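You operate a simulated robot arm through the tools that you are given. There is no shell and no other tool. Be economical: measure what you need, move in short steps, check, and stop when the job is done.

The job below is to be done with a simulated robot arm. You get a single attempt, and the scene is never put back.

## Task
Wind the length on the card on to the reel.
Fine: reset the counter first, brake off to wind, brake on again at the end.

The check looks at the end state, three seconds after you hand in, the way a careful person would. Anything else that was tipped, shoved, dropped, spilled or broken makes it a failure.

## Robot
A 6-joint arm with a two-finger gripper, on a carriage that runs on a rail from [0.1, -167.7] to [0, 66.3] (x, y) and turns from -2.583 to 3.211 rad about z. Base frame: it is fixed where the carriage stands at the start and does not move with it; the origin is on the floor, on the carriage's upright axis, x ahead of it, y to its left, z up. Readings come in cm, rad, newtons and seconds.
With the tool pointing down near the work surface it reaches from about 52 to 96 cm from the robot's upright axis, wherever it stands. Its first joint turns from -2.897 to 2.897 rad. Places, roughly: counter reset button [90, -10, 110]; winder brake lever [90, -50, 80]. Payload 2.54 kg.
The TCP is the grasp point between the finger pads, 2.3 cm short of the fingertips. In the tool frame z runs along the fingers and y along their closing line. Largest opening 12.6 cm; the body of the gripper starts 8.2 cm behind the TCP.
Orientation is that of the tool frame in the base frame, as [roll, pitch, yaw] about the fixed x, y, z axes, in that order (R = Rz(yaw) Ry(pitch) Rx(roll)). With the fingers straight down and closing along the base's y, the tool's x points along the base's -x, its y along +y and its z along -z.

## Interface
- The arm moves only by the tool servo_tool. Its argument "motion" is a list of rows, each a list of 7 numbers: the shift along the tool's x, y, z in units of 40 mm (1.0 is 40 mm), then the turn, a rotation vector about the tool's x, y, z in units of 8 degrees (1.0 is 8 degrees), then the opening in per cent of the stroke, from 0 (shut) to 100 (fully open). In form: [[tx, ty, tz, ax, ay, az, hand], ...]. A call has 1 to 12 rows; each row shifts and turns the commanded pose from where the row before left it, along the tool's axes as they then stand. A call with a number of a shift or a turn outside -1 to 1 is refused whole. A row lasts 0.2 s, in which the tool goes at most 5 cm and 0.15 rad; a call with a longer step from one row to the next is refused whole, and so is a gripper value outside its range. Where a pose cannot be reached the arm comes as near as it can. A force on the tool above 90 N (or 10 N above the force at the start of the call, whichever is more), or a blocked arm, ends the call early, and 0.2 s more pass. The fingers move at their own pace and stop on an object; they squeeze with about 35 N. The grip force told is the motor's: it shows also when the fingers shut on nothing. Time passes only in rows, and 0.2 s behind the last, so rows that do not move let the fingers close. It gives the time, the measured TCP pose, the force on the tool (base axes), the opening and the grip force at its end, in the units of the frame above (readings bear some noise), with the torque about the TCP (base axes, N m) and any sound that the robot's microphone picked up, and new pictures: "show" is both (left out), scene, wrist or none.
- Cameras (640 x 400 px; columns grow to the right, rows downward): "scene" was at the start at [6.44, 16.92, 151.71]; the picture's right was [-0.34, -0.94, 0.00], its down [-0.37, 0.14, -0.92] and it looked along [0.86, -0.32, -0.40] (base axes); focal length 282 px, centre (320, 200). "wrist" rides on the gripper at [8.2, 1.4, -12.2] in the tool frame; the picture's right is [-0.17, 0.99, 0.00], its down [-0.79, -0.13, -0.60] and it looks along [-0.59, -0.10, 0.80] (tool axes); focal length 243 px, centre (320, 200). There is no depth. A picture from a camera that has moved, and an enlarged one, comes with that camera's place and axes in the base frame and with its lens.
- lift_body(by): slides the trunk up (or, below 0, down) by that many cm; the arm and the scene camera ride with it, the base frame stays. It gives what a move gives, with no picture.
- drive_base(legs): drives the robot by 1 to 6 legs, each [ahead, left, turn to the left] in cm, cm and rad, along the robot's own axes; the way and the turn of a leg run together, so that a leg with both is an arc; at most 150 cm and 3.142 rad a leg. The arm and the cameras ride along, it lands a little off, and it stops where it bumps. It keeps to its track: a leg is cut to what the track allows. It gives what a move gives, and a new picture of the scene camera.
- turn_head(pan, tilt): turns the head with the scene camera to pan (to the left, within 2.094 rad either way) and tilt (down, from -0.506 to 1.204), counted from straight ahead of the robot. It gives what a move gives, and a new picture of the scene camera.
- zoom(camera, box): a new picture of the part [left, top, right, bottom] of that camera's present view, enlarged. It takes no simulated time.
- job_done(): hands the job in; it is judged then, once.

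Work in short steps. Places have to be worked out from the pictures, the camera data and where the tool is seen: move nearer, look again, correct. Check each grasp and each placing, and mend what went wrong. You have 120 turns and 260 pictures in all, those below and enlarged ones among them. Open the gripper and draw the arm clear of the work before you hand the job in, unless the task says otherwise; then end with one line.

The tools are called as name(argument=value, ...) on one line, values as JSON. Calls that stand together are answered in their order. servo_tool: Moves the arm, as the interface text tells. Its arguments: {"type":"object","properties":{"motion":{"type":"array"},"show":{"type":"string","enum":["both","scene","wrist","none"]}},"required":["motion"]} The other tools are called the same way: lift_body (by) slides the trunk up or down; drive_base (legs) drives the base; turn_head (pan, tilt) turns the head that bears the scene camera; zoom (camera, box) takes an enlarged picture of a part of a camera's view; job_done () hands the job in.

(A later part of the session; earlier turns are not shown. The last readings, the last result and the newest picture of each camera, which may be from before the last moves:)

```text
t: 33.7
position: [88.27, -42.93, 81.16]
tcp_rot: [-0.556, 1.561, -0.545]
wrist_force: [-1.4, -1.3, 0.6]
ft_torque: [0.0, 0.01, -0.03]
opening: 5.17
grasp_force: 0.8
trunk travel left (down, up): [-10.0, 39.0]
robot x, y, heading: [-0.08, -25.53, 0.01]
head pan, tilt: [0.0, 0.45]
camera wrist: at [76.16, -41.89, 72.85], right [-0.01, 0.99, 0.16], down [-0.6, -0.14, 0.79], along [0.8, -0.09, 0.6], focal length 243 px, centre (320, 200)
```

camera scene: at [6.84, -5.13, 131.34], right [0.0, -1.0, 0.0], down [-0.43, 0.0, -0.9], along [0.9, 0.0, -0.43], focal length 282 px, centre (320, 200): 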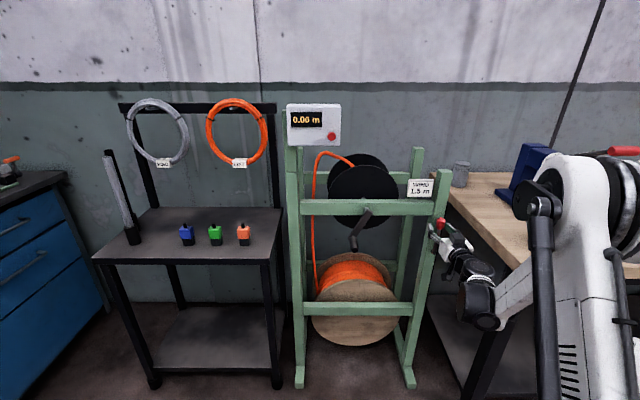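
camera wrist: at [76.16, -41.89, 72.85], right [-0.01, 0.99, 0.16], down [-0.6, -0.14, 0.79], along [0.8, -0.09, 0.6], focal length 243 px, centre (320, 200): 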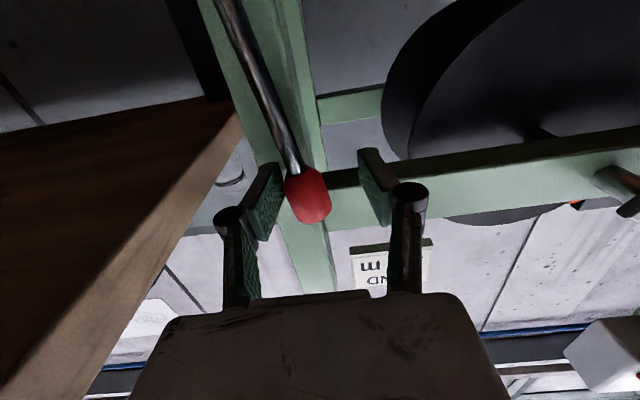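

The lever swings left with ~1 N. I continue along its arc.

servo_tool(motion=[[0.03, 0.18, 0, 0, 0, 0, 40], [0.04, 0.18, 0, 0, 0, 0, 40], [0.06, 0.17, 0, 0, 0, 0, 40], [0.07, 0.17, 0, 0, 0, 0, 40], [0.08, 0.16, 0, 0, 0, 0, 40], [0.09, 0.16, 0, 0, 0, 0, 40], [0.1, 0.15, 0, 0, 0, 0, 40], [0.11, 0.14, 0, 0, 0, 0, 40]])

zoom(camera="scene", box=[360, 170, 456, 290])

```text
t: 35.5
position: [88.37, -37.59, 78.83]
tcp_rot: [-0.573, 1.563, -0.557]
wrist_force: [-0.3, -0.4, 1.4]
ft_torque: [-0.06, 0.01, -0.03]
opening: 5.09
grasp_force: 0.3
trunk travel left (down, up): [-10.0, 39.0]
robot x, y, heading: [0.21, -25.56, 0.004]
head pan, tilt: [0.0, 0.45]
camera scene: at [6.86, -5.13, 131.34], right [0.0, -1.0, 0.0], down [-0.44, 0.0, -0.9], along [0.9, 0.0, -0.44], focal length 282 px, centre (320, 200)
camera wrist: at [76.14, -36.63, 70.47], right [-0.01, 0.99, 0.16], down [-0.6, -0.14, 0.79], along [0.8, -0.09, 0.6], focal length 243 px, centre (320, 200)
```

scene: 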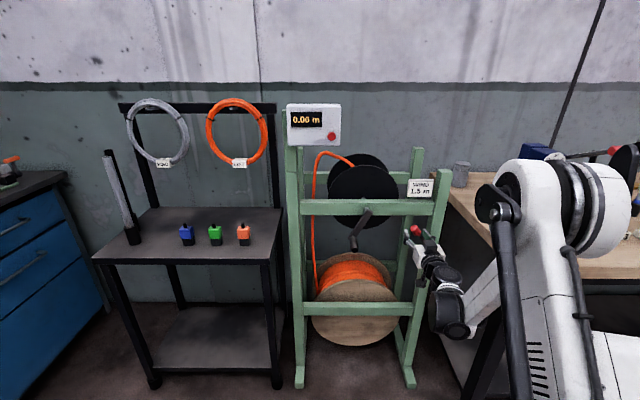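
wrist: 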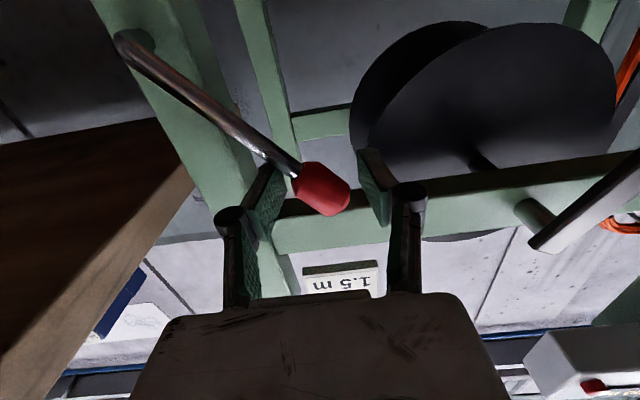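

```text
3.33 times, centred on (408, 230) of scene
camera zoom: at [6.86, -5.13, 131.34], right [0.0, -1.0, 0.0], down [-0.44, 0.0, -0.9], along [0.9, 0.0, -0.44], focal length 940 px, centre (27, 100)
```

zoom: 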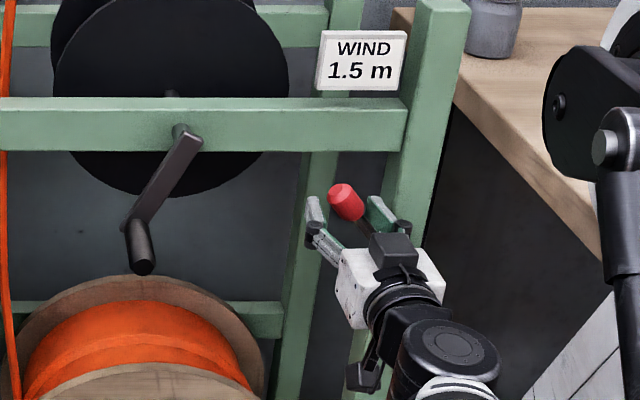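

No stop yet at ~40°. I continue down the arc.

servo_tool(motion=[[0.14, 0.14, 0, 0, 0, 0, 40], [0.16, 0.13, 0, 0, 0, 0, 40], [0.17, 0.11, 0, 0, 0, 0, 40], [0.17, 0.1, 0, 0, 0, 0, 40], [0.18, 0.09, 0, 0, 0, 0, 40], [0.18, 0.08, 0, 0, 0, 0, 40]])

zoom(camera="scene", box=[360, 170, 456, 290])

```text
t: 36.8
position: [88.26, -35.49, 76.14]
tcp_rot: [-0.752, 1.556, -0.735]
wrist_force: [-3.3, 0.3, 59.8]
ft_torque: [-2.02, -0.51, -0.22]
opening: 5.37
grasp_force: 44.9
trunk travel left (down, up): [-10.0, 39.0]
robot x, y, heading: [-0.11, -25.31, 0.007]
head pan, tilt: [0.0, 0.45]
stopped in row 6: the force on the tool passed its limit at 110 N (the readings are from after the stop); the commanded pose is now the measured one
camera scene: at [6.42, -5.07, 131.4], right [0.0, -1.0, 0.0], down [-0.43, 0.0, -0.9], along [0.9, 0.0, -0.43], focal length 282 px, centre (320, 200)
camera wrist: at [76.16, -34.44, 67.72], right [-0.01, 0.99, 0.16], down [-0.6, -0.13, 0.79], along [0.8, -0.08, 0.6], focal length 243 px, centre (320, 200)
```

scene: 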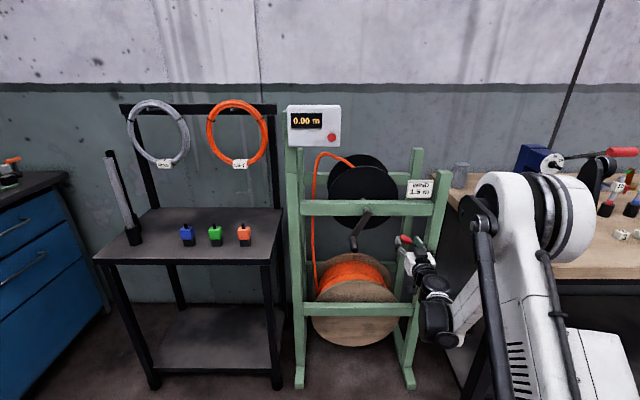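
wrist: 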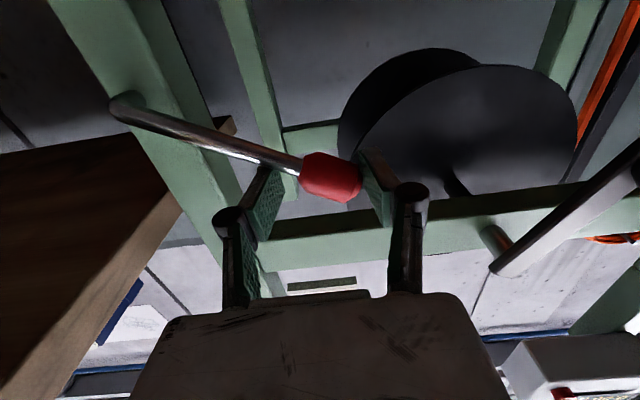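

```text
3.33 times, centred on (408, 230) of scene
camera zoom: at [6.42, -5.07, 131.4], right [0.0, -1.0, 0.0], down [-0.43, 0.0, -0.9], along [0.9, 0.0, -0.43], focal length 940 px, centre (27, 100)
```

zoom: 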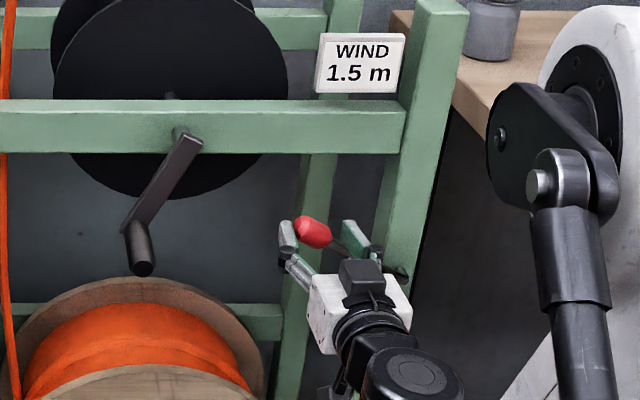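

The lever reached its stop at ~60°. I relieve the pressure slightly, open the fingers a bit, and back straight out.

servo_tool(motion=[[-0.08, 0, 0, 0, 0, 0, 45], [-0.04, 0, 0, 0, 0, 0, 50], [0, 0, -0.3, 0, 0, 0, 50], [0, 0, -0.8, 0, 0, 0, 50], [0, 0, -0.9, 0, 0, 0, 50], [0, 0, -0.9, 0, 0, 0, 50], [0, 0, -0.5, 0, 0, 0, 50]])

zoom(camera="scene", box=[360, 170, 456, 290])

```text
t: 38.4
position: [77.65, -36.22, 78.34]
tcp_rot: [-0.955, 1.561, -0.941]
wrist_force: [-0.2, -0.1, 1.0]
ft_torque: [-0.03, -0.01, -0.02]
opening: 6.32
grasp_force: 0.1
out of reach, approached as far as the arm can: row 6, 7
trunk travel left (down, up): [-10.0, 39.0]
robot x, y, heading: [0.25, -24.68, 0.002]
head pan, tilt: [0.0, 0.45]
camera scene: at [6.9, -5.13, 131.34], right [0.0, -1.0, 0.0], down [-0.44, 0.0, -0.9], along [0.9, 0.0, -0.44], focal length 282 px, centre (320, 200)
camera wrist: at [65.42, -35.16, 70.09], right [-0.01, 0.99, 0.16], down [-0.6, -0.13, 0.79], along [0.8, -0.08, 0.59], focal length 243 px, centre (320, 200)
```

scene: 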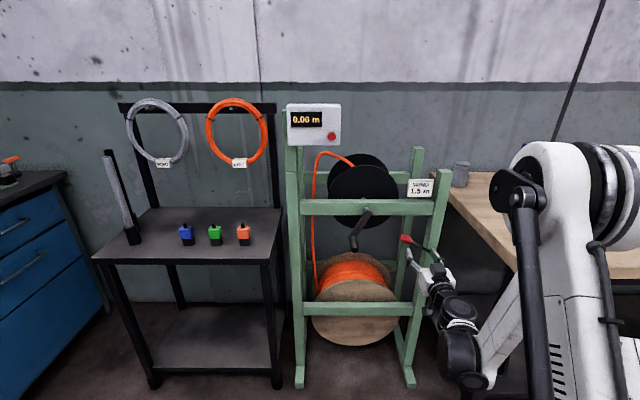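
wrist: 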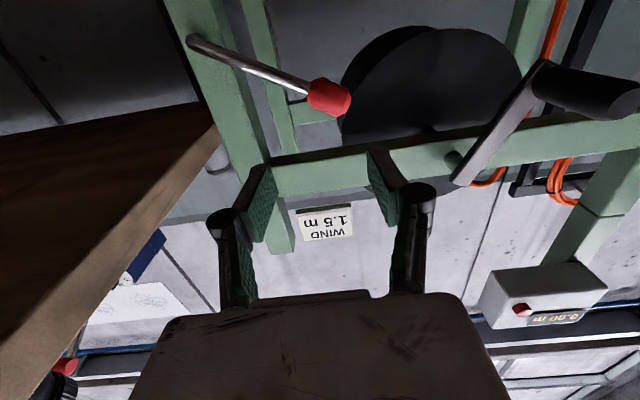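

```text
3.33 times, centred on (408, 230) of scene
camera zoom: at [6.9, -5.13, 131.34], right [0.0, -1.0, 0.0], down [-0.44, 0.0, -0.9], along [0.9, 0.0, -0.44], focal length 940 px, centre (27, 100)
```

zoom: 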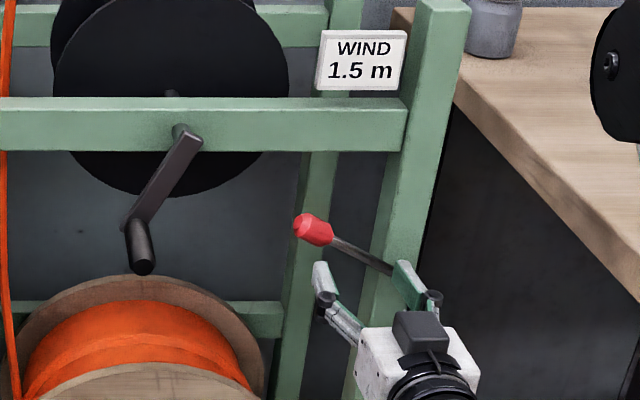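

Lever stays put at ~60° and the frame is unmoved. Next, lower the trunk 10 cm more for better low reach and move in front of the crank peg.

lift_body(by=-9.5)

servo_tool(motion=[[-0.3, 0.4, -0.5, 0, 0, 0, 50], [-0.4, 0.8, -0.2, 0, 0, 0, 50], [-0.4, 0.8, 0, 0, 0, 0, 50], [-0.4, 0.8, 0, 0, 0, 0, 50], [-0.4, 0.8, 0, 0, 0, 0, 50], [-0.4, 0.8, 0, 0, 0, 0, 50], [-0.1, 0.66, 0, 0, 0, 0, 50]])

zoom(camera="scene", box=[280, 120, 440, 260])

```text
t: 39.7
position: [77.61, -36.18, 68.93]
tcp_rot: [-0.928, 1.557, -0.915]
wrist_force: [0.5, -0.3, 0.2]
ft_torque: [-0.02, -0.01, 0.02]
opening: 6.27
grasp_force: 0.0
trunk travel left (down, up): [-0.5, 48.5]
robot x, y, heading: [0.18, -25.28, 0.005]
head pan, tilt: [0.0, 0.45]
```

```text
t: 41.3
position: [74.9, -15.87, 78.99]
tcp_rot: [-0.942, 1.56, -0.93]
wrist_force: [0.0, 0.1, 0.6]
ft_torque: [0.03, 0.0, 0.02]
opening: 6.31
grasp_force: 0.1
out of reach, approached as far as the arm can: row 1
trunk travel left (down, up): [-0.5, 48.5]
robot x, y, heading: [0.16, -25.44, 0.004]
head pan, tilt: [0.0, 0.45]
camera scene: at [6.88, -5.17, 121.84], right [0.0, -1.0, 0.0], down [-0.44, 0.0, -0.9], along [0.9, 0.0, -0.44], focal length 282 px, centre (320, 200)
camera wrist: at [62.81, -14.89, 70.63], right [-0.01, 0.99, 0.16], down [-0.6, -0.13, 0.79], along [0.8, -0.08, 0.59], focal length 243 px, centre (320, 200)
```

scene: 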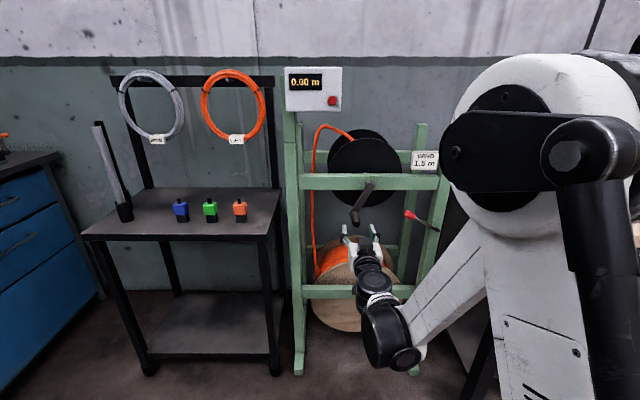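
wrist: 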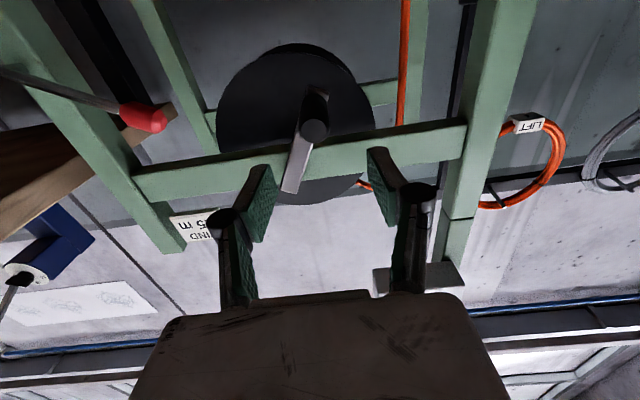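

```text
2.86 times, centred on (360, 190) of scene
camera zoom: at [6.88, -5.17, 121.84], right [0.0, -1.0, 0.0], down [-0.44, 0.0, -0.9], along [0.9, 0.0, -0.44], focal length 806 px, centre (206, 229)
```

zoom: 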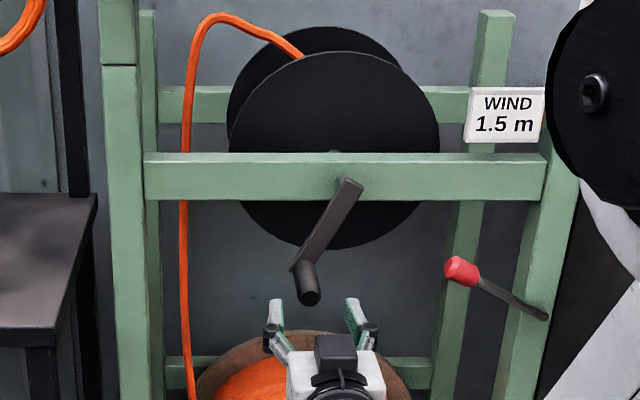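

Peg is at about (y -16.0, z 78.2) between the fingers. I advance 8.8 cm and then close on it.

servo_tool(motion=[[0.17, 0, 0.7, 0, 0, 0, 50], [0, 0, 0.8, 0, 0, 0, 50], [0, 0, 0.7, 0, 0, 0, 50]], show="wrist")

zoom(camera="scene", box=[320, 160, 420, 260])

```text
t: 42.1
position: [83.86, -15.86, 78.28]
tcp_rot: [-0.879, 1.561, -0.869]
wrist_force: [0.4, 0.3, -0.2]
ft_torque: [-0.01, -0.01, 0.01]
opening: 6.29
grasp_force: 0.0
trunk travel left (down, up): [-0.5, 48.5]
robot x, y, heading: [-0.01, -25.16, 0.005]
head pan, tilt: [0.0, 0.45]
camera wrist: at [71.65, -14.86, 70.05], right [-0.01, 0.99, 0.16], down [-0.6, -0.13, 0.79], along [0.8, -0.08, 0.59], focal length 243 px, centre (320, 200)
```

wrist: 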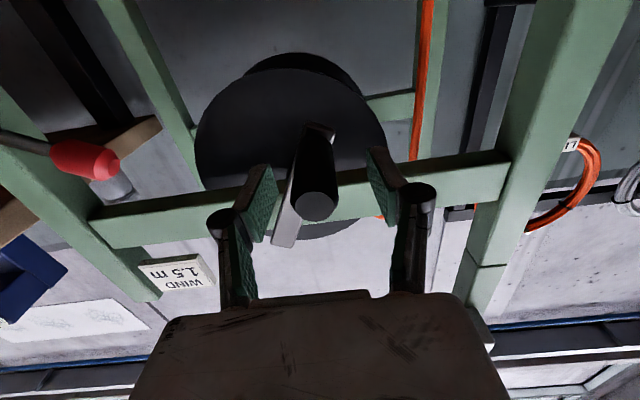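

```text
4.00 times, centred on (370, 210) of scene
camera zoom: at [6.83, -5.14, 121.84], right [0.0, -1.0, 0.0], down [-0.43, 0.0, -0.9], along [0.9, 0.0, -0.43], focal length 1128 px, centre (120, 160)
```

zoom: 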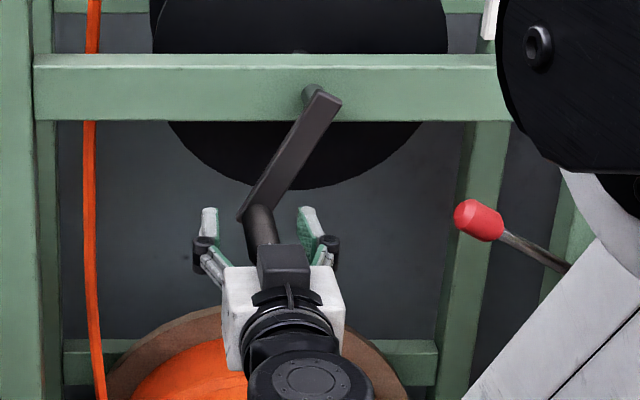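

Peg is well between the fingers; I lower 3 mm and close.

servo_tool(motion=[[0.07, -0.03, 0, 0, 0, 0, 30], [0, 0, 0, 0, 0, 0, 0], [0, 0, 0, 0, 0, 0, 0], [0, 0, 0, 0, 0, 0, 0], [0, 0, 0, 0, 0, 0, 0]], show="wrist")

```text
t: 43.3
position: [83.88, -16.13, 77.95]
tcp_rot: [-0.909, 1.562, -0.897]
wrist_force: [6.1, -4.9, 3.8]
ft_torque: [0.08, -0.14, -0.16]
opening: 2.69
grasp_force: 44.9
trunk travel left (down, up): [-0.5, 48.5]
robot x, y, heading: [0.12, -25.55, 0.008]
head pan, tilt: [0.0, 0.45]
camera wrist: at [71.65, -15.05, 69.73], right [-0.01, 0.99, 0.16], down [-0.6, -0.13, 0.79], along [0.8, -0.08, 0.59], focal length 243 px, centre (320, 200)
```

wrist: 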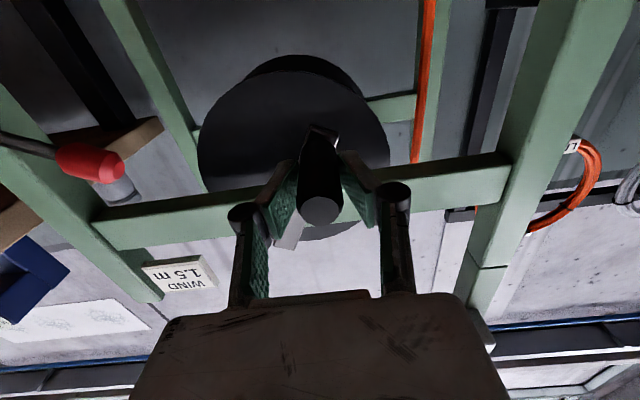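

Gripped (opening 2.7 cm). I start a first small clockwise arc (40°) around the estimated axis and check forces and counter.

servo_tool(motion=[[-0.226, 0.426, 0, 0, 0, 0, 0], [-0.297, 0.38, 0, 0, 0, 0, 0], [-0.359, 0.323, 0, 0, 0, 0, 0], [-0.409, 0.256, 0, 0, 0, 0, 0]])

zoom(camera="scene", box=[280, 60, 440, 220])

```text
t: 44.3
position: [83.82, -11.12, 83.05]
tcp_rot: [-0.784, 1.562, -0.777]
wrist_force: [6.4, -40.4, 6.9]
ft_torque: [0.43, 0.0, -0.8]
opening: 2.67
grasp_force: 45.0
trunk travel left (down, up): [-0.5, 48.5]
robot x, y, heading: [-0.16, -25.35, -0.001]
head pan, tilt: [0.0, 0.45]
camera scene: at [6.91, -5.42, 121.89], right [0.0, -1.0, 0.0], down [-0.44, 0.0, -0.9], along [0.9, 0.0, -0.44], focal length 282 px, centre (320, 200)
camera wrist: at [71.62, -9.97, 74.87], right [-0.01, 0.99, 0.16], down [-0.6, -0.13, 0.79], along [0.8, -0.09, 0.59], focal length 243 px, centre (320, 200)
```

scene: 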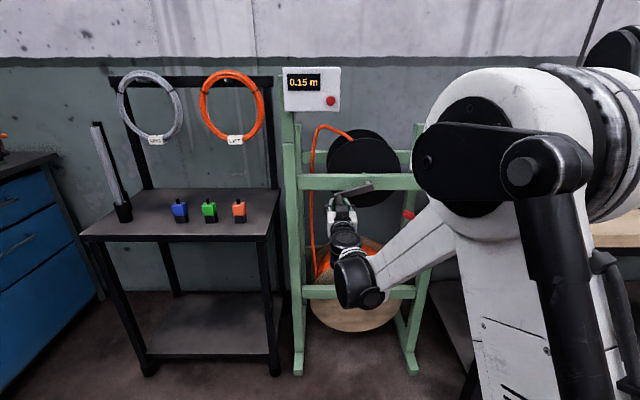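
wrist: 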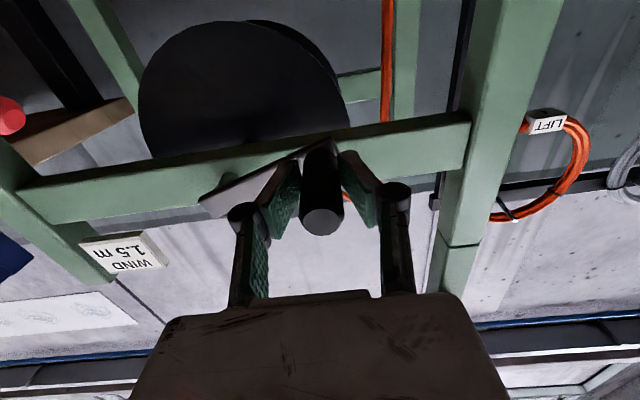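

```text
2.50 times, centred on (360, 140) of scene
camera zoom: at [6.91, -5.42, 121.89], right [0.0, -1.0, 0.0], down [-0.44, 0.0, -0.9], along [0.9, 0.0, -0.44], focal length 705 px, centre (220, 350)
```

zoom: 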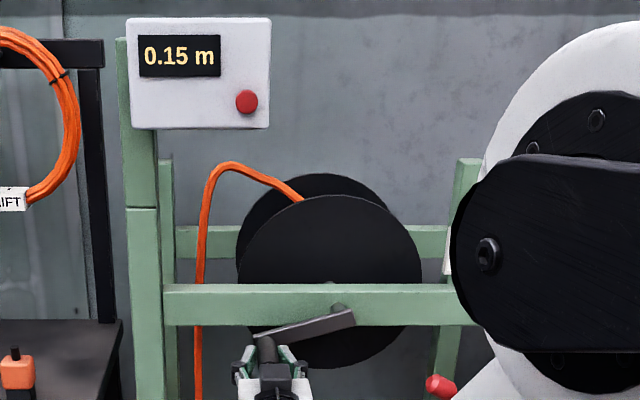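

Counter went up to 0.15 m for ~43°, so clockwise is right and one turn is ≈1.2 m. Force of -40 N in y shows my circle is slightly too far left; I refit the axis to ≈(-21.1, 87.9), R 11.1 and go 40° further.

servo_tool(motion=[[-0.435, 0.03, 0, 0, 0, 0, 0], [-0.475, 0.07, 0, 0, 0, 0, 0], [-0.483, 0.0, 0, 0, 0, 0, 0], [-0.48, -0.075, 0, 0, 0, 0, 0]], show="none")

zoom(camera="scene", box=[280, 60, 440, 220])

```text
t: 45.5
position: [83.95, -11.81, 90.45]
tcp_rot: [-0.788, 1.562, -0.8]
wrist_force: [4.7, -11.3, -12.6]
ft_torque: [0.73, 0.62, -0.33]
opening: 2.67
grasp_force: 45.0
trunk travel left (down, up): [-0.5, 48.5]
robot x, y, heading: [-0.16, -25.11, 0.004]
head pan, tilt: [0.0, 0.45]
stopped in row 4: the force on the tool passed its limit at 90 N (the readings are from after the stop); the commanded pose is now the measured one
```

```text
2.50 times, centred on (360, 140) of scene
camera zoom: at [7.09, -5.33, 121.88], right [0.0, -1.0, 0.0], down [-0.44, 0.0, -0.9], along [0.9, 0.0, -0.44], focal length 705 px, centre (220, 350)
```

zoom: 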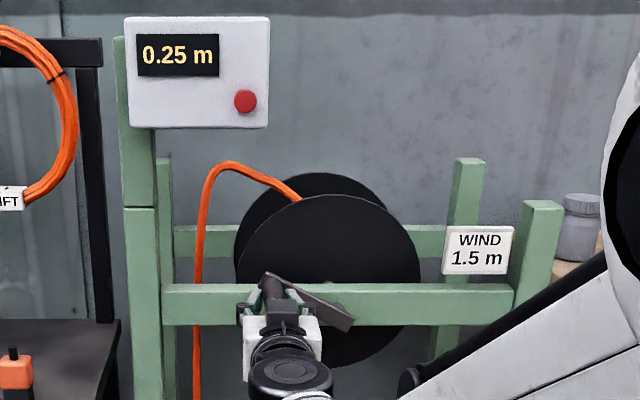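

Stopped on force; counter 0.25 m. I check how the peg sits in the fingers.

zoom(camera="wrist", box=[160, 60, 480, 260])

zoom(camera="scene", box=[310, 160, 390, 210])

```text
2.00 times, centred on (320, 160) of wrist
camera zoom: at [71.77, -10.48, 82.25], right [0.01, 0.99, 0.16], down [-0.6, -0.12, 0.79], along [0.8, -0.11, 0.59], focal length 485 px, centre (320, 280)
```

zoom: 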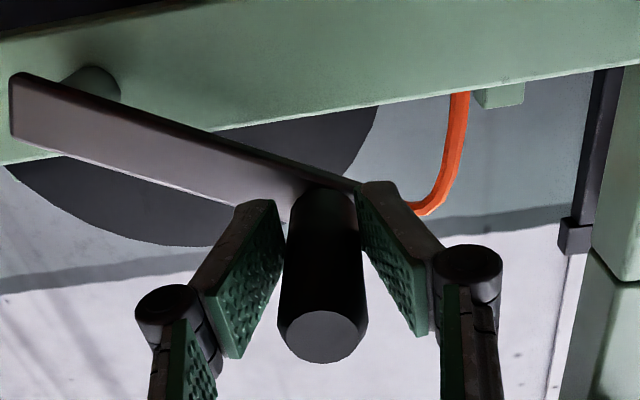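

```text
8.00 times, centred on (350, 185) of scene
camera zoom: at [7.09, -5.33, 121.88], right [0.0, -1.0, 0.0], down [-0.44, 0.0, -0.9], along [0.9, 0.0, -0.44], focal length 2257 px, centre (80, 320)
```

zoom: 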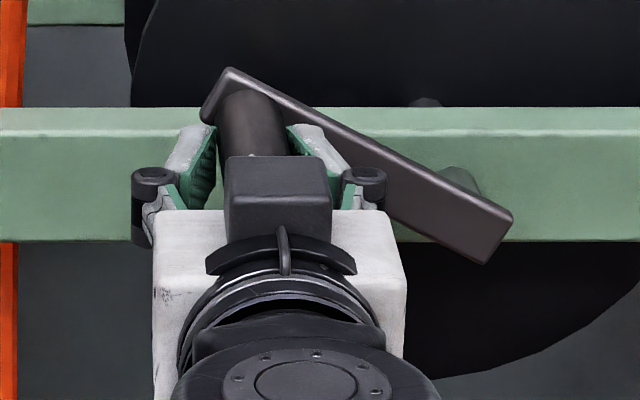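

Refit: axis ≈ (y -20.4, z 87.2), R ≈ 10.0; the peg slid ~1.2 cm up in the fingers. I regrip centred on the peg (open slightly, up 1.2 cm, close).

servo_tool(motion=[[0, 0, 0, 0, 0, 0, 32], [-0.3, 0, 0, 0, 0, 0, 32], [0, 0, 0, 0, 0, 0, 0], [0, 0, 0, 0, 0, 0, 0], [0, 0, 0, 0, 0, 0, 0]], show="wrist")

zoom(camera="scene", box=[280, 60, 400, 210])

```text
t: 46.7
position: [83.84, -11.89, 91.75]
tcp_rot: [-0.763, 1.563, -0.774]
wrist_force: [-11.2, -23.4, -11.6]
ft_torque: [-0.22, 0.26, -0.72]
opening: 2.66
grasp_force: 44.9
trunk travel left (down, up): [-0.5, 48.5]
robot x, y, heading: [0.27, -25.19, -0.001]
head pan, tilt: [0.0, 0.45]
camera wrist: at [71.65, -10.49, 83.5], right [0.01, 0.99, 0.16], down [-0.6, -0.12, 0.79], along [0.8, -0.11, 0.59], focal length 243 px, centre (320, 200)
```

wrist: 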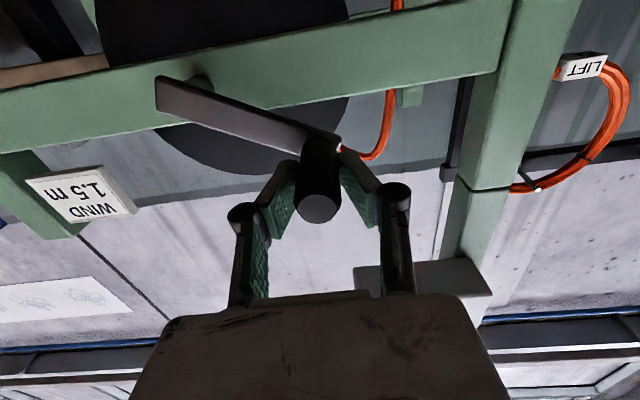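

```text
2.67 times, centred on (340, 135) of scene
camera zoom: at [6.97, -5.37, 121.86], right [0.0, -1.0, 0.0], down [-0.44, 0.0, -0.9], along [0.9, 0.0, -0.44], focal length 752 px, centre (267, 373)
```

zoom: 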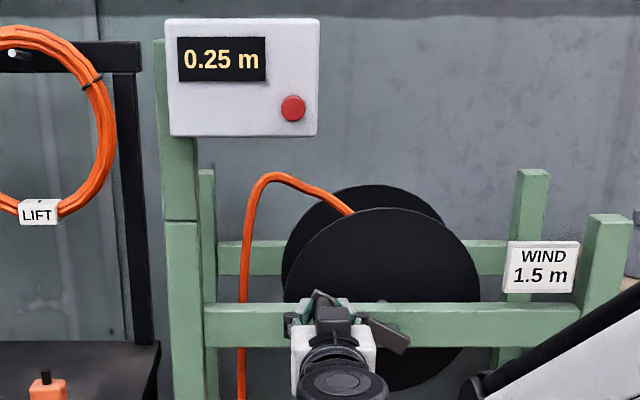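

Peg recentred. Improved fit: axis ≈ (-20.4, 86.7), R ≈ 9.7. I continue 40° on this circle.

servo_tool(motion=[[-0.32, -0.29, 0, 0, 0, 0, 0], [-0.297, -0.3, 0, 0, 0, 0, 0], [-0.242, -0.345, 0, 0, 0, 0, 0], [-0.178, -0.382, 0, 0, 0, 0, 0]], show="wrist")

zoom(camera="scene", box=[280, 60, 400, 210])

```text
t: 47.7
position: [83.77, -16.42, 96.32]
tcp_rot: [-0.874, 1.559, -0.877]
wrist_force: [21.8, 26.1, 40.9]
ft_torque: [0.5, -0.92, 0.58]
opening: 2.67
grasp_force: 45.0
trunk travel left (down, up): [-0.5, 48.5]
robot x, y, heading: [-0.16, -25.64, 0.003]
head pan, tilt: [0.0, 0.45]
camera wrist: at [71.58, -15.1, 87.96], right [0.0, 0.99, 0.16], down [-0.6, -0.12, 0.79], along [0.8, -0.1, 0.6], focal length 243 px, centre (320, 200)
```

wrist: 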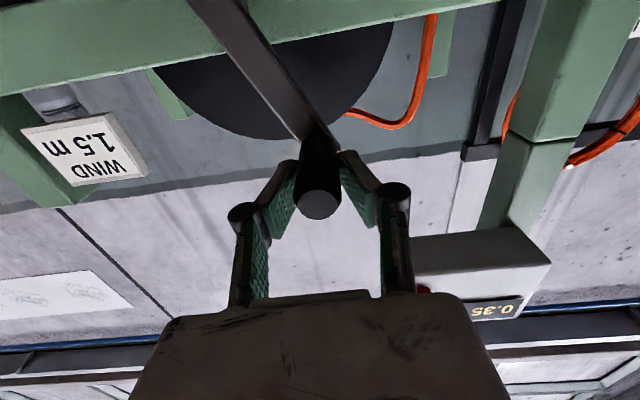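

```text
2.67 times, centred on (340, 135) of scene
camera zoom: at [6.8, -5.03, 121.88], right [0.0, -1.0, 0.0], down [-0.43, 0.0, -0.9], along [0.9, 0.0, -0.43], focal length 752 px, centre (267, 373)
```

zoom: 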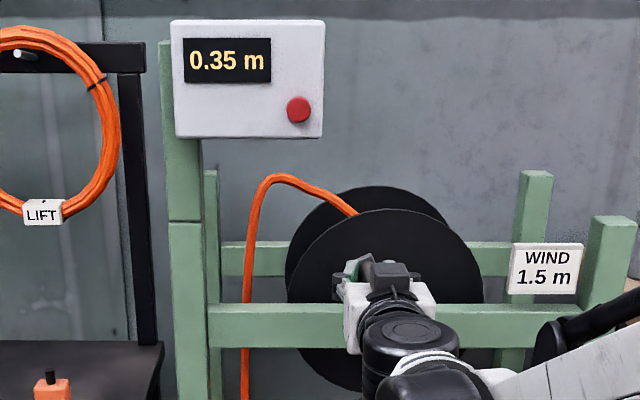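

Counter 0.35 m at ~131° (≈0.96 m/turn). All measured points fit axis ≈(-20.6, 87.25 in TCP terms), R 9.9. I continue over the top with 10° steps.

servo_tool(motion=[[-0.25, -0.24, 0, 0, 0, 0, 0], [-0.075, -0.425, 0, 0, 0, 0, 0], [0, -0.43, 0, 0, 0, 0, 0], [0.075, -0.425, 0, 0, 0, 0, 0], [0.148, -0.405, 0, 0, 0, 0, 0]], show="wrist")

zoom(camera="scene", box=[280, 60, 400, 210])

```text
t: 48.9
position: [83.63, -24.56, 96.42]
tcp_rot: [-0.848, 1.563, -0.86]
wrist_force: [0.8, 3.4, 3.4]
ft_torque: [0.32, -0.14, 0.04]
opening: 2.68
grasp_force: 45.7
trunk travel left (down, up): [-0.5, 48.5]
robot x, y, heading: [-0.15, -25.39, -0.002]
head pan, tilt: [0.0, 0.45]
camera wrist: at [71.5, -23.24, 88.16], right [0.01, 0.99, 0.16], down [-0.6, -0.12, 0.79], along [0.8, -0.1, 0.59], focal length 243 px, centre (320, 200)
```

wrist: 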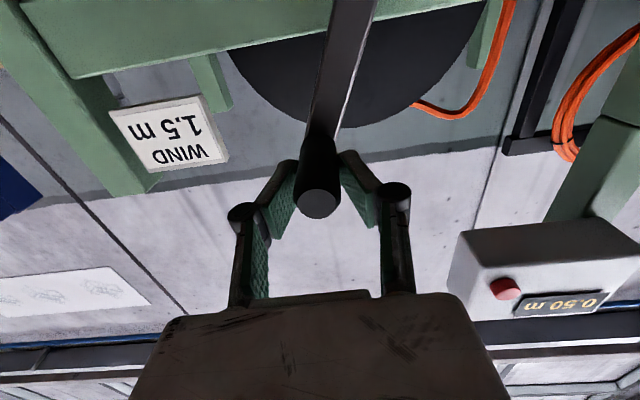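

```text
2.67 times, centred on (340, 135) of scene
camera zoom: at [6.95, -5.2, 121.83], right [0.0, -1.0, 0.0], down [-0.44, 0.0, -0.9], along [0.9, 0.0, -0.44], focal length 752 px, centre (267, 373)
```

zoom: 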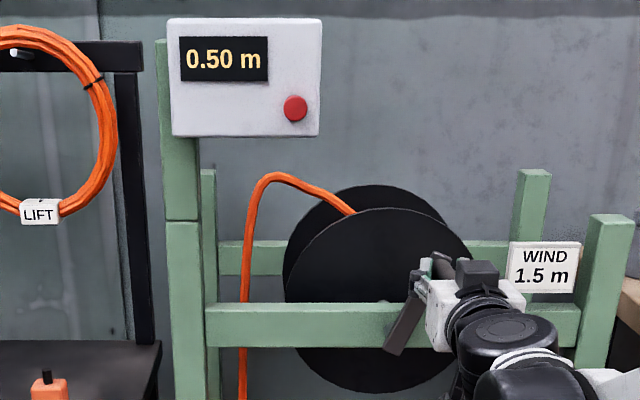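

Forces are tiny now; 0.50 m at ~180°. I continue 80° down the right side.

servo_tool(motion=[[0.215, -0.375, 0, 0, 0, 0, 0], [0.278, -0.33, 0, 0, 0, 0, 0], [0.33, -0.278, 0, 0, 0, 0, 0], [0.375, -0.215, 0, 0, 0, 0, 0], [0.405, -0.148, 0, 0, 0, 0, 0], [0.425, -0.075, 0, 0, 0, 0, 0], [0.43, 0, 0, 0, 0, 0, 0], [0.425, 0.075, 0, 0, 0, 0, 0]], show="wrist")

zoom(camera="scene", box=[280, 60, 440, 220])

```text
t: 50.7
position: [83.58, -30.54, 85.99]
tcp_rot: [-0.481, 1.566, -0.519]
wrist_force: [-9.7, -84.7, 2.8]
ft_torque: [0.64, -0.17, -1.74]
opening: 2.68
grasp_force: 44.9
out of reach, approached as far as the arm can: row 2, 3
trunk travel left (down, up): [-0.5, 48.5]
robot x, y, heading: [0.31, -25.19, -0.007]
head pan, tilt: [0.0, 0.45]
camera wrist: at [71.49, -28.88, 77.74], right [0.04, 0.99, 0.16], down [-0.61, -0.11, 0.79], along [0.79, -0.13, 0.59], focal length 243 px, centre (320, 200)
```

wrist: 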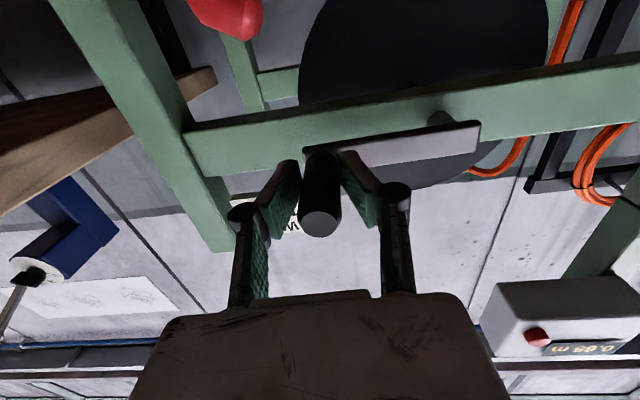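

```text
2.50 times, centred on (360, 140) of scene
camera zoom: at [6.99, -5.8, 121.91], right [-0.01, -1.0, 0.0], down [-0.43, 0.01, -0.9], along [0.9, 0.0, -0.43], focal length 705 px, centre (220, 350)
```

zoom: 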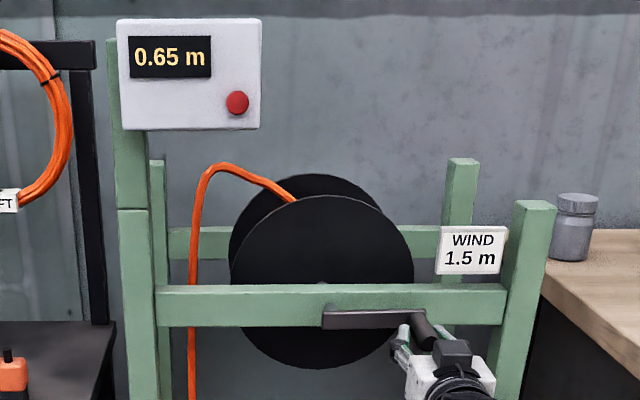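

Part of the path was clipped, leaving an 85 N side pull. I relieve it by shifting ~1 cm to -y.

servo_tool(motion=[[0, -0.13, 0, 0, 0, 0, 0], [0, -0.12, 0, 0, 0, 0, 0]], show="none")

```text
t: 51.3
position: [83.58, -30.52, 86.13]
tcp_rot: [-0.609, 1.565, -0.636]
wrist_force: [-20.9, -60.0, -2.8]
ft_torque: [0.31, 0.1, -1.43]
opening: 2.7
grasp_force: 44.5
trunk travel left (down, up): [-0.5, 48.5]
robot x, y, heading: [-0.15, -25.33, -0.0]
head pan, tilt: [0.0, 0.45]
```

Stiffness is ~25 N/cm; I shift another 2 cm.

servo_tool(motion=[[0, -0.2, 0, 0, 0, 0, 0], [0, -0.2, 0, 0, 0, 0, 0], [0, -0.12, 0, 0, 0, 0, 0]], show="wrist")

```text
t: 52.1
position: [83.57, -30.6, 86.19]
tcp_rot: [-0.867, 1.56, -0.863]
wrist_force: [-28.0, 17.9, -6.2]
ft_torque: [-0.32, -0.03, 0.48]
opening: 2.65
grasp_force: 44.9
trunk travel left (down, up): [-0.5, 48.5]
robot x, y, heading: [-0.18, -25.41, 0.003]
head pan, tilt: [0.0, 0.45]
camera wrist: at [71.45, -29.56, 77.89], right [-0.01, 0.99, 0.16], down [-0.6, -0.13, 0.79], along [0.8, -0.09, 0.6], focal length 243 px, centre (320, 200)
```

wrist: 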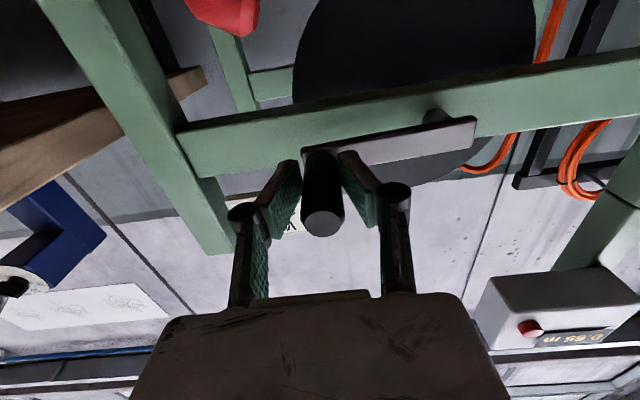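

Now nearly relaxed, but the peg has slid again in the fingers (~1 cm high). Regrip centred: open slightly, up 0.9 cm, close.

servo_tool(motion=[[0, 0.05, -0.05, 0, 0, 0, 32], [-0.22, 0, 0, 0, 0, 0, 32], [0, 0, 0, 0, 0, 0, 0], [0, 0, 0, 0, 0, 0, 0], [0, 0, 0, 0, 0, 0, 0]], show="wrist")

zoom(camera="scene", box=[280, 60, 440, 220])

```text
t: 53.3
position: [83.58, -30.65, 86.95]
tcp_rot: [-1.033, 1.56, -1.032]
wrist_force: [9.7, 48.0, -1.8]
ft_torque: [0.05, 0.09, 0.89]
opening: 2.66
grasp_force: 44.9
trunk travel left (down, up): [-0.5, 48.5]
robot x, y, heading: [-0.23, -25.43, 0.003]
head pan, tilt: [0.0, 0.45]
camera wrist: at [71.42, -29.51, 78.69], right [0.0, 0.99, 0.16], down [-0.6, -0.13, 0.79], along [0.8, -0.09, 0.59], focal length 243 px, centre (320, 200)
```

wrist: 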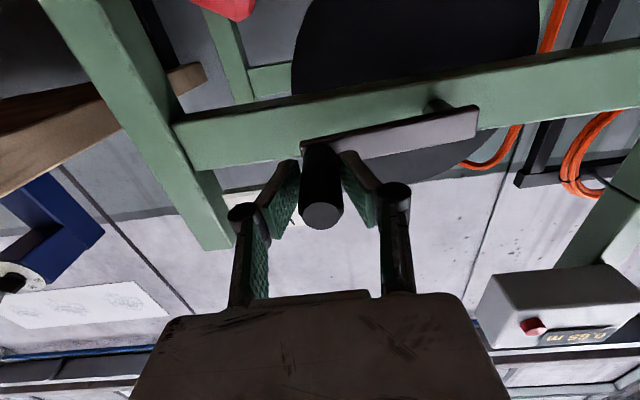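

```text
2.50 times, centred on (360, 140) of scene
camera zoom: at [6.98, -4.89, 121.79], right [0.0, -1.0, 0.0], down [-0.44, 0.0, -0.9], along [0.9, 0.0, -0.44], focal length 705 px, centre (220, 350)
```

zoom: 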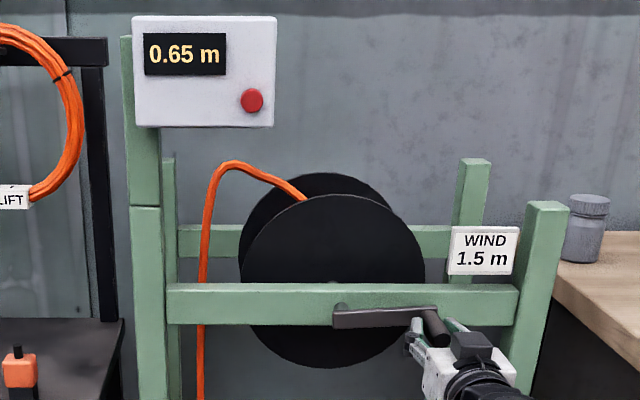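

Recentred. I proceed 50° downwards, correcting the ~1.4 cm commanded offset in the first row.

servo_tool(motion=[[0.455, 0.367, 0, 0, 0, 0, 0], [0.425, 0.093, 0, 0, 0, 0, 0], [0.405, 0.163, 0, 0, 0, 0, 0], [0.37, 0.23, 0, 0, 0, 0, 0], [0.322, 0.292, 0, 0, 0, 0, 0]], show="wrist")

zoom(camera="scene", box=[280, 60, 440, 220])

```text
t: 54.5
position: [83.38, -27.68, 78.78]
tcp_rot: [-1.146, 1.565, -1.163]
wrist_force: [-18.2, -43.0, -31.8]
ft_torque: [0.74, 0.12, -0.92]
opening: 2.67
grasp_force: 44.7
trunk travel left (down, up): [-0.5, 48.5]
robot x, y, heading: [0.01, -25.69, -0.0]
head pan, tilt: [0.0, 0.45]
camera wrist: at [71.34, -26.19, 70.54], right [0.02, 0.99, 0.16], down [-0.6, -0.12, 0.79], along [0.8, -0.11, 0.59], focal length 243 px, centre (320, 200)
```

wrist: 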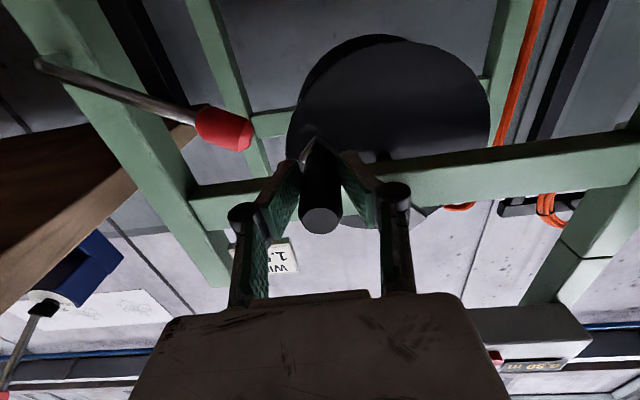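

```text
2.50 times, centred on (360, 140) of scene
camera zoom: at [7.1, -5.52, 121.83], right [0.0, -1.0, 0.0], down [-0.44, 0.0, -0.9], along [0.9, 0.0, -0.44], focal length 705 px, centre (220, 350)
```

zoom: 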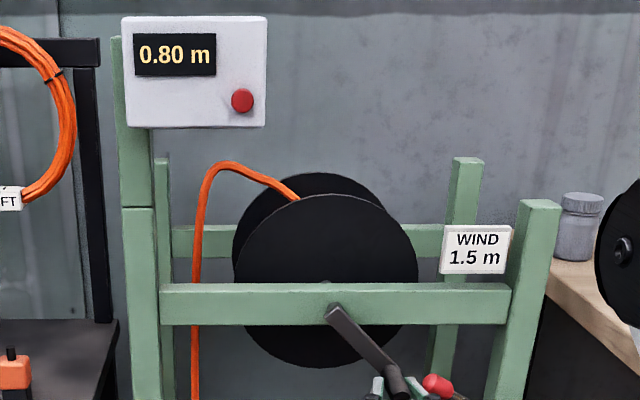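

0.80 m at ~291°; so ≈1.0 m per turn, i.e. total ≈ 1.5 turns. I continue 50° through the bottom, with a small outward correction.

servo_tool(motion=[[0.405, 0.158, 0, 0, 0, 0, 0], [0.218, 0.378, 0, 0, 0, 0, 0], [0.15, 0.41, 0, 0, 0, 0, 0], [0.075, 0.43, 0, 0, 0, 0, 0], [0, 0.435, 0, 0, 0, 0, 0]], show="wrist")

zoom(camera="scene", box=[280, 60, 440, 220])

```text
t: 55.7
position: [83.58, -21.0, 75.99]
tcp_rot: [-0.834, 1.561, -0.839]
wrist_force: [-17.3, -6.5, -17.6]
ft_torque: [0.37, 0.02, -0.02]
opening: 2.66
grasp_force: 45.3
out of reach, approached as far as the arm can: row 2, 3
trunk travel left (down, up): [-0.5, 48.5]
robot x, y, heading: [0.05, -25.39, 0.001]
head pan, tilt: [0.0, 0.45]
camera wrist: at [71.43, -19.74, 67.82], right [0.0, 0.99, 0.16], down [-0.6, -0.12, 0.79], along [0.8, -0.1, 0.59], focal length 243 px, centre (320, 200)
```

wrist: 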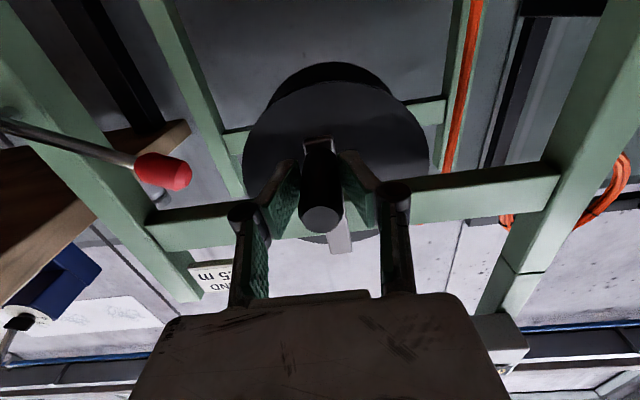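

```text
2.50 times, centred on (360, 140) of scene
camera zoom: at [6.97, -5.25, 121.83], right [0.0, -1.0, 0.0], down [-0.44, 0.0, -0.9], along [0.9, 0.0, -0.44], focal length 705 px, centre (220, 350)
```

zoom: 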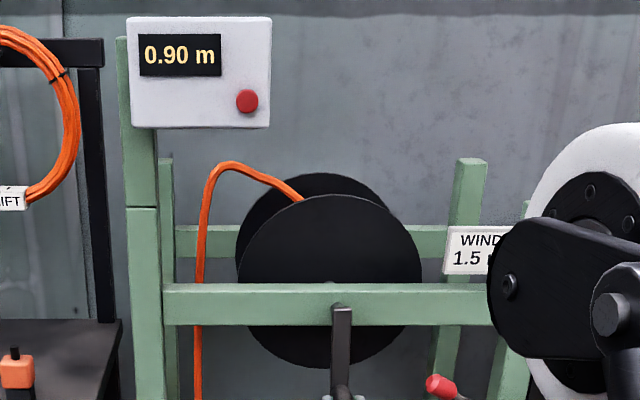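

0.90 m at the bottom; forces low. I continue 50° up the left side.

servo_tool(motion=[[0.075, 0.42, 0, 0, 0, 0, 0], [-0.098, 0.423, 0, 0, 0, 0, 0], [-0.168, 0.4, 0, 0, 0, 0, 0], [-0.238, 0.365, 0, 0, 0, 0, 0], [-0.295, 0.315, 0, 0, 0, 0, 0]], show="wrist")

zoom(camera="scene", box=[280, 60, 440, 220])

```text
t: 56.9
position: [83.79, -13.45, 78.87]
tcp_rot: [-0.871, 1.562, -0.877]
wrist_force: [0.9, -7.2, -6.1]
ft_torque: [0.64, 0.02, -0.06]
opening: 2.68
grasp_force: 45.3
trunk travel left (down, up): [-0.5, 48.5]
robot x, y, heading: [0.18, -25.23, 0.0]
head pan, tilt: [0.0, 0.45]
camera wrist: at [71.55, -12.21, 70.72], right [0.01, 0.99, 0.16], down [-0.6, -0.12, 0.79], along [0.8, -0.1, 0.59], focal length 243 px, centre (320, 200)
```

wrist: 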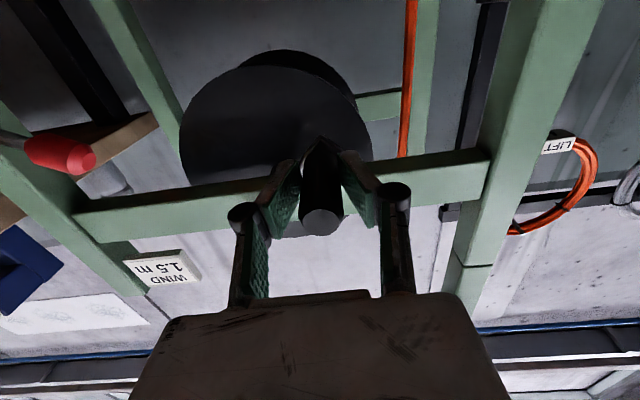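

```text
2.50 times, centred on (360, 140) of scene
camera zoom: at [7.0, -5.26, 121.84], right [0.0, -1.0, 0.0], down [-0.44, 0.0, -0.9], along [0.9, 0.0, -0.44], focal length 705 px, centre (220, 350)
```

zoom: 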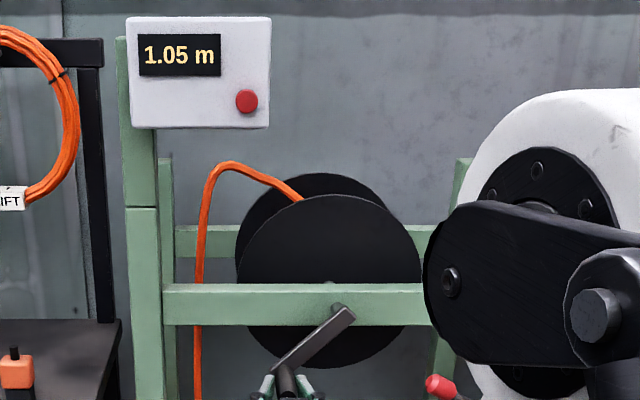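

1.05 m, forces small. I continue 50° more.

servo_tool(motion=[[-0.348, 0.262, 0, 0, 0, 0, 0], [-0.385, 0.198, 0, 0, 0, 0, 0], [-0.415, 0.125, 0, 0, 0, 0, 0], [-0.43, 0.052, 0, 0, 0, 0, 0], [-0.432, -0.022, 0, 0, 0, 0, 0]], show="wrist")

zoom(camera="scene", box=[280, 60, 440, 220])

```text
t: 58.1
position: [83.6, -10.6, 87.12]
tcp_rot: [-0.944, 1.563, -0.947]
wrist_force: [-1.6, 11.2, -6.8]
ft_torque: [0.32, 0.11, 0.33]
opening: 2.68
grasp_force: 44.7
trunk travel left (down, up): [-0.5, 48.5]
robot x, y, heading: [-0.14, -25.18, 0.001]
head pan, tilt: [0.0, 0.45]
camera wrist: at [71.51, -9.43, 78.77], right [0.0, 0.99, 0.16], down [-0.6, -0.12, 0.79], along [0.8, -0.1, 0.59], focal length 243 px, centre (320, 200)
```

wrist: 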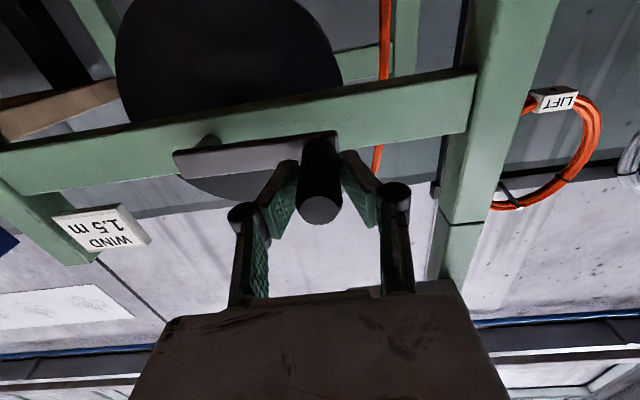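

```text
2.50 times, centred on (360, 140) of scene
camera zoom: at [6.96, -5.12, 121.83], right [0.0, -1.0, 0.0], down [-0.44, 0.0, -0.9], along [0.9, 0.0, -0.44], focal length 705 px, centre (220, 350)
```

zoom: 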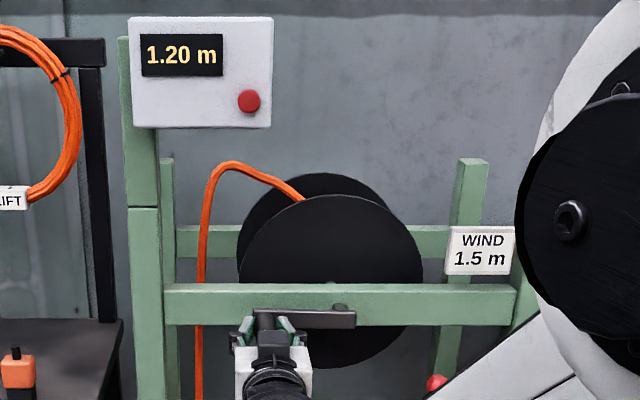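

1.20 m at ~427° (rate ≈1.0 m/turn). ~108° remain; I go another 50°.

servo_tool(motion=[[-0.418, -0.042, 0, 0, 0, 0, 0], [-0.415, -0.125, 0, 0, 0, 0, 0], [-0.385, -0.198, 0, 0, 0, 0, 0], [-0.348, -0.262, 0, 0, 0, 0, 0], [-0.295, -0.315, 0, 0, 0, 0, 0]], show="wrist")

zoom(camera="scene", box=[280, 60, 440, 220])

```text
t: 59.3
position: [83.38, -14.16, 94.79]
tcp_rot: [-0.915, 1.559, -0.918]
wrist_force: [21.2, 48.3, 47.2]
ft_torque: [0.83, -0.96, 0.88]
opening: 2.68
grasp_force: 45.0
trunk travel left (down, up): [-0.5, 48.5]
robot x, y, heading: [0.37, -25.35, -0.005]
head pan, tilt: [0.0, 0.45]
camera wrist: at [71.25, -12.96, 86.46], right [0.0, 0.99, 0.16], down [-0.6, -0.12, 0.79], along [0.8, -0.09, 0.6], focal length 243 px, centre (320, 200)
```

wrist: 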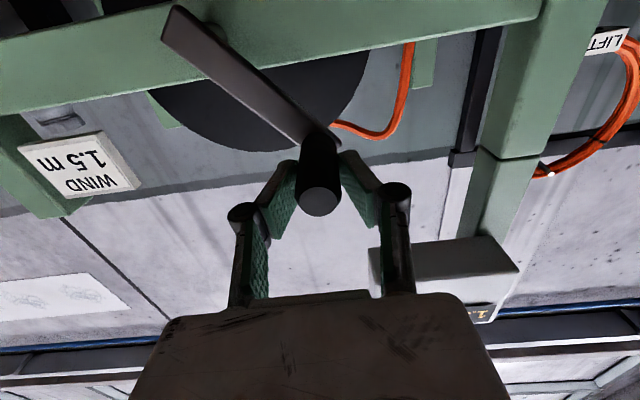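

```text
2.50 times, centred on (360, 140) of scene
camera zoom: at [6.76, -4.92, 121.85], right [0.0, -1.0, 0.0], down [-0.43, 0.0, -0.9], along [0.9, 0.0, -0.43], focal length 705 px, centre (220, 350)
```

zoom: 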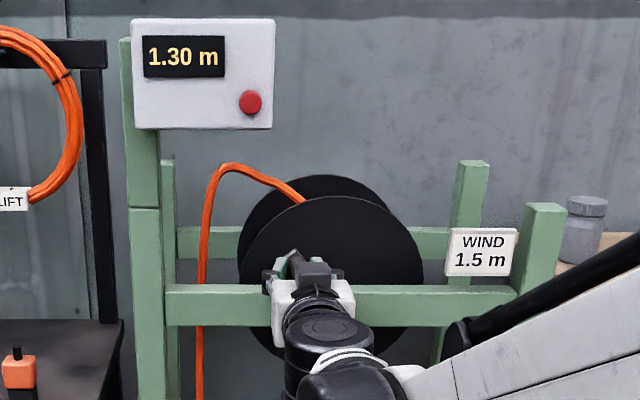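

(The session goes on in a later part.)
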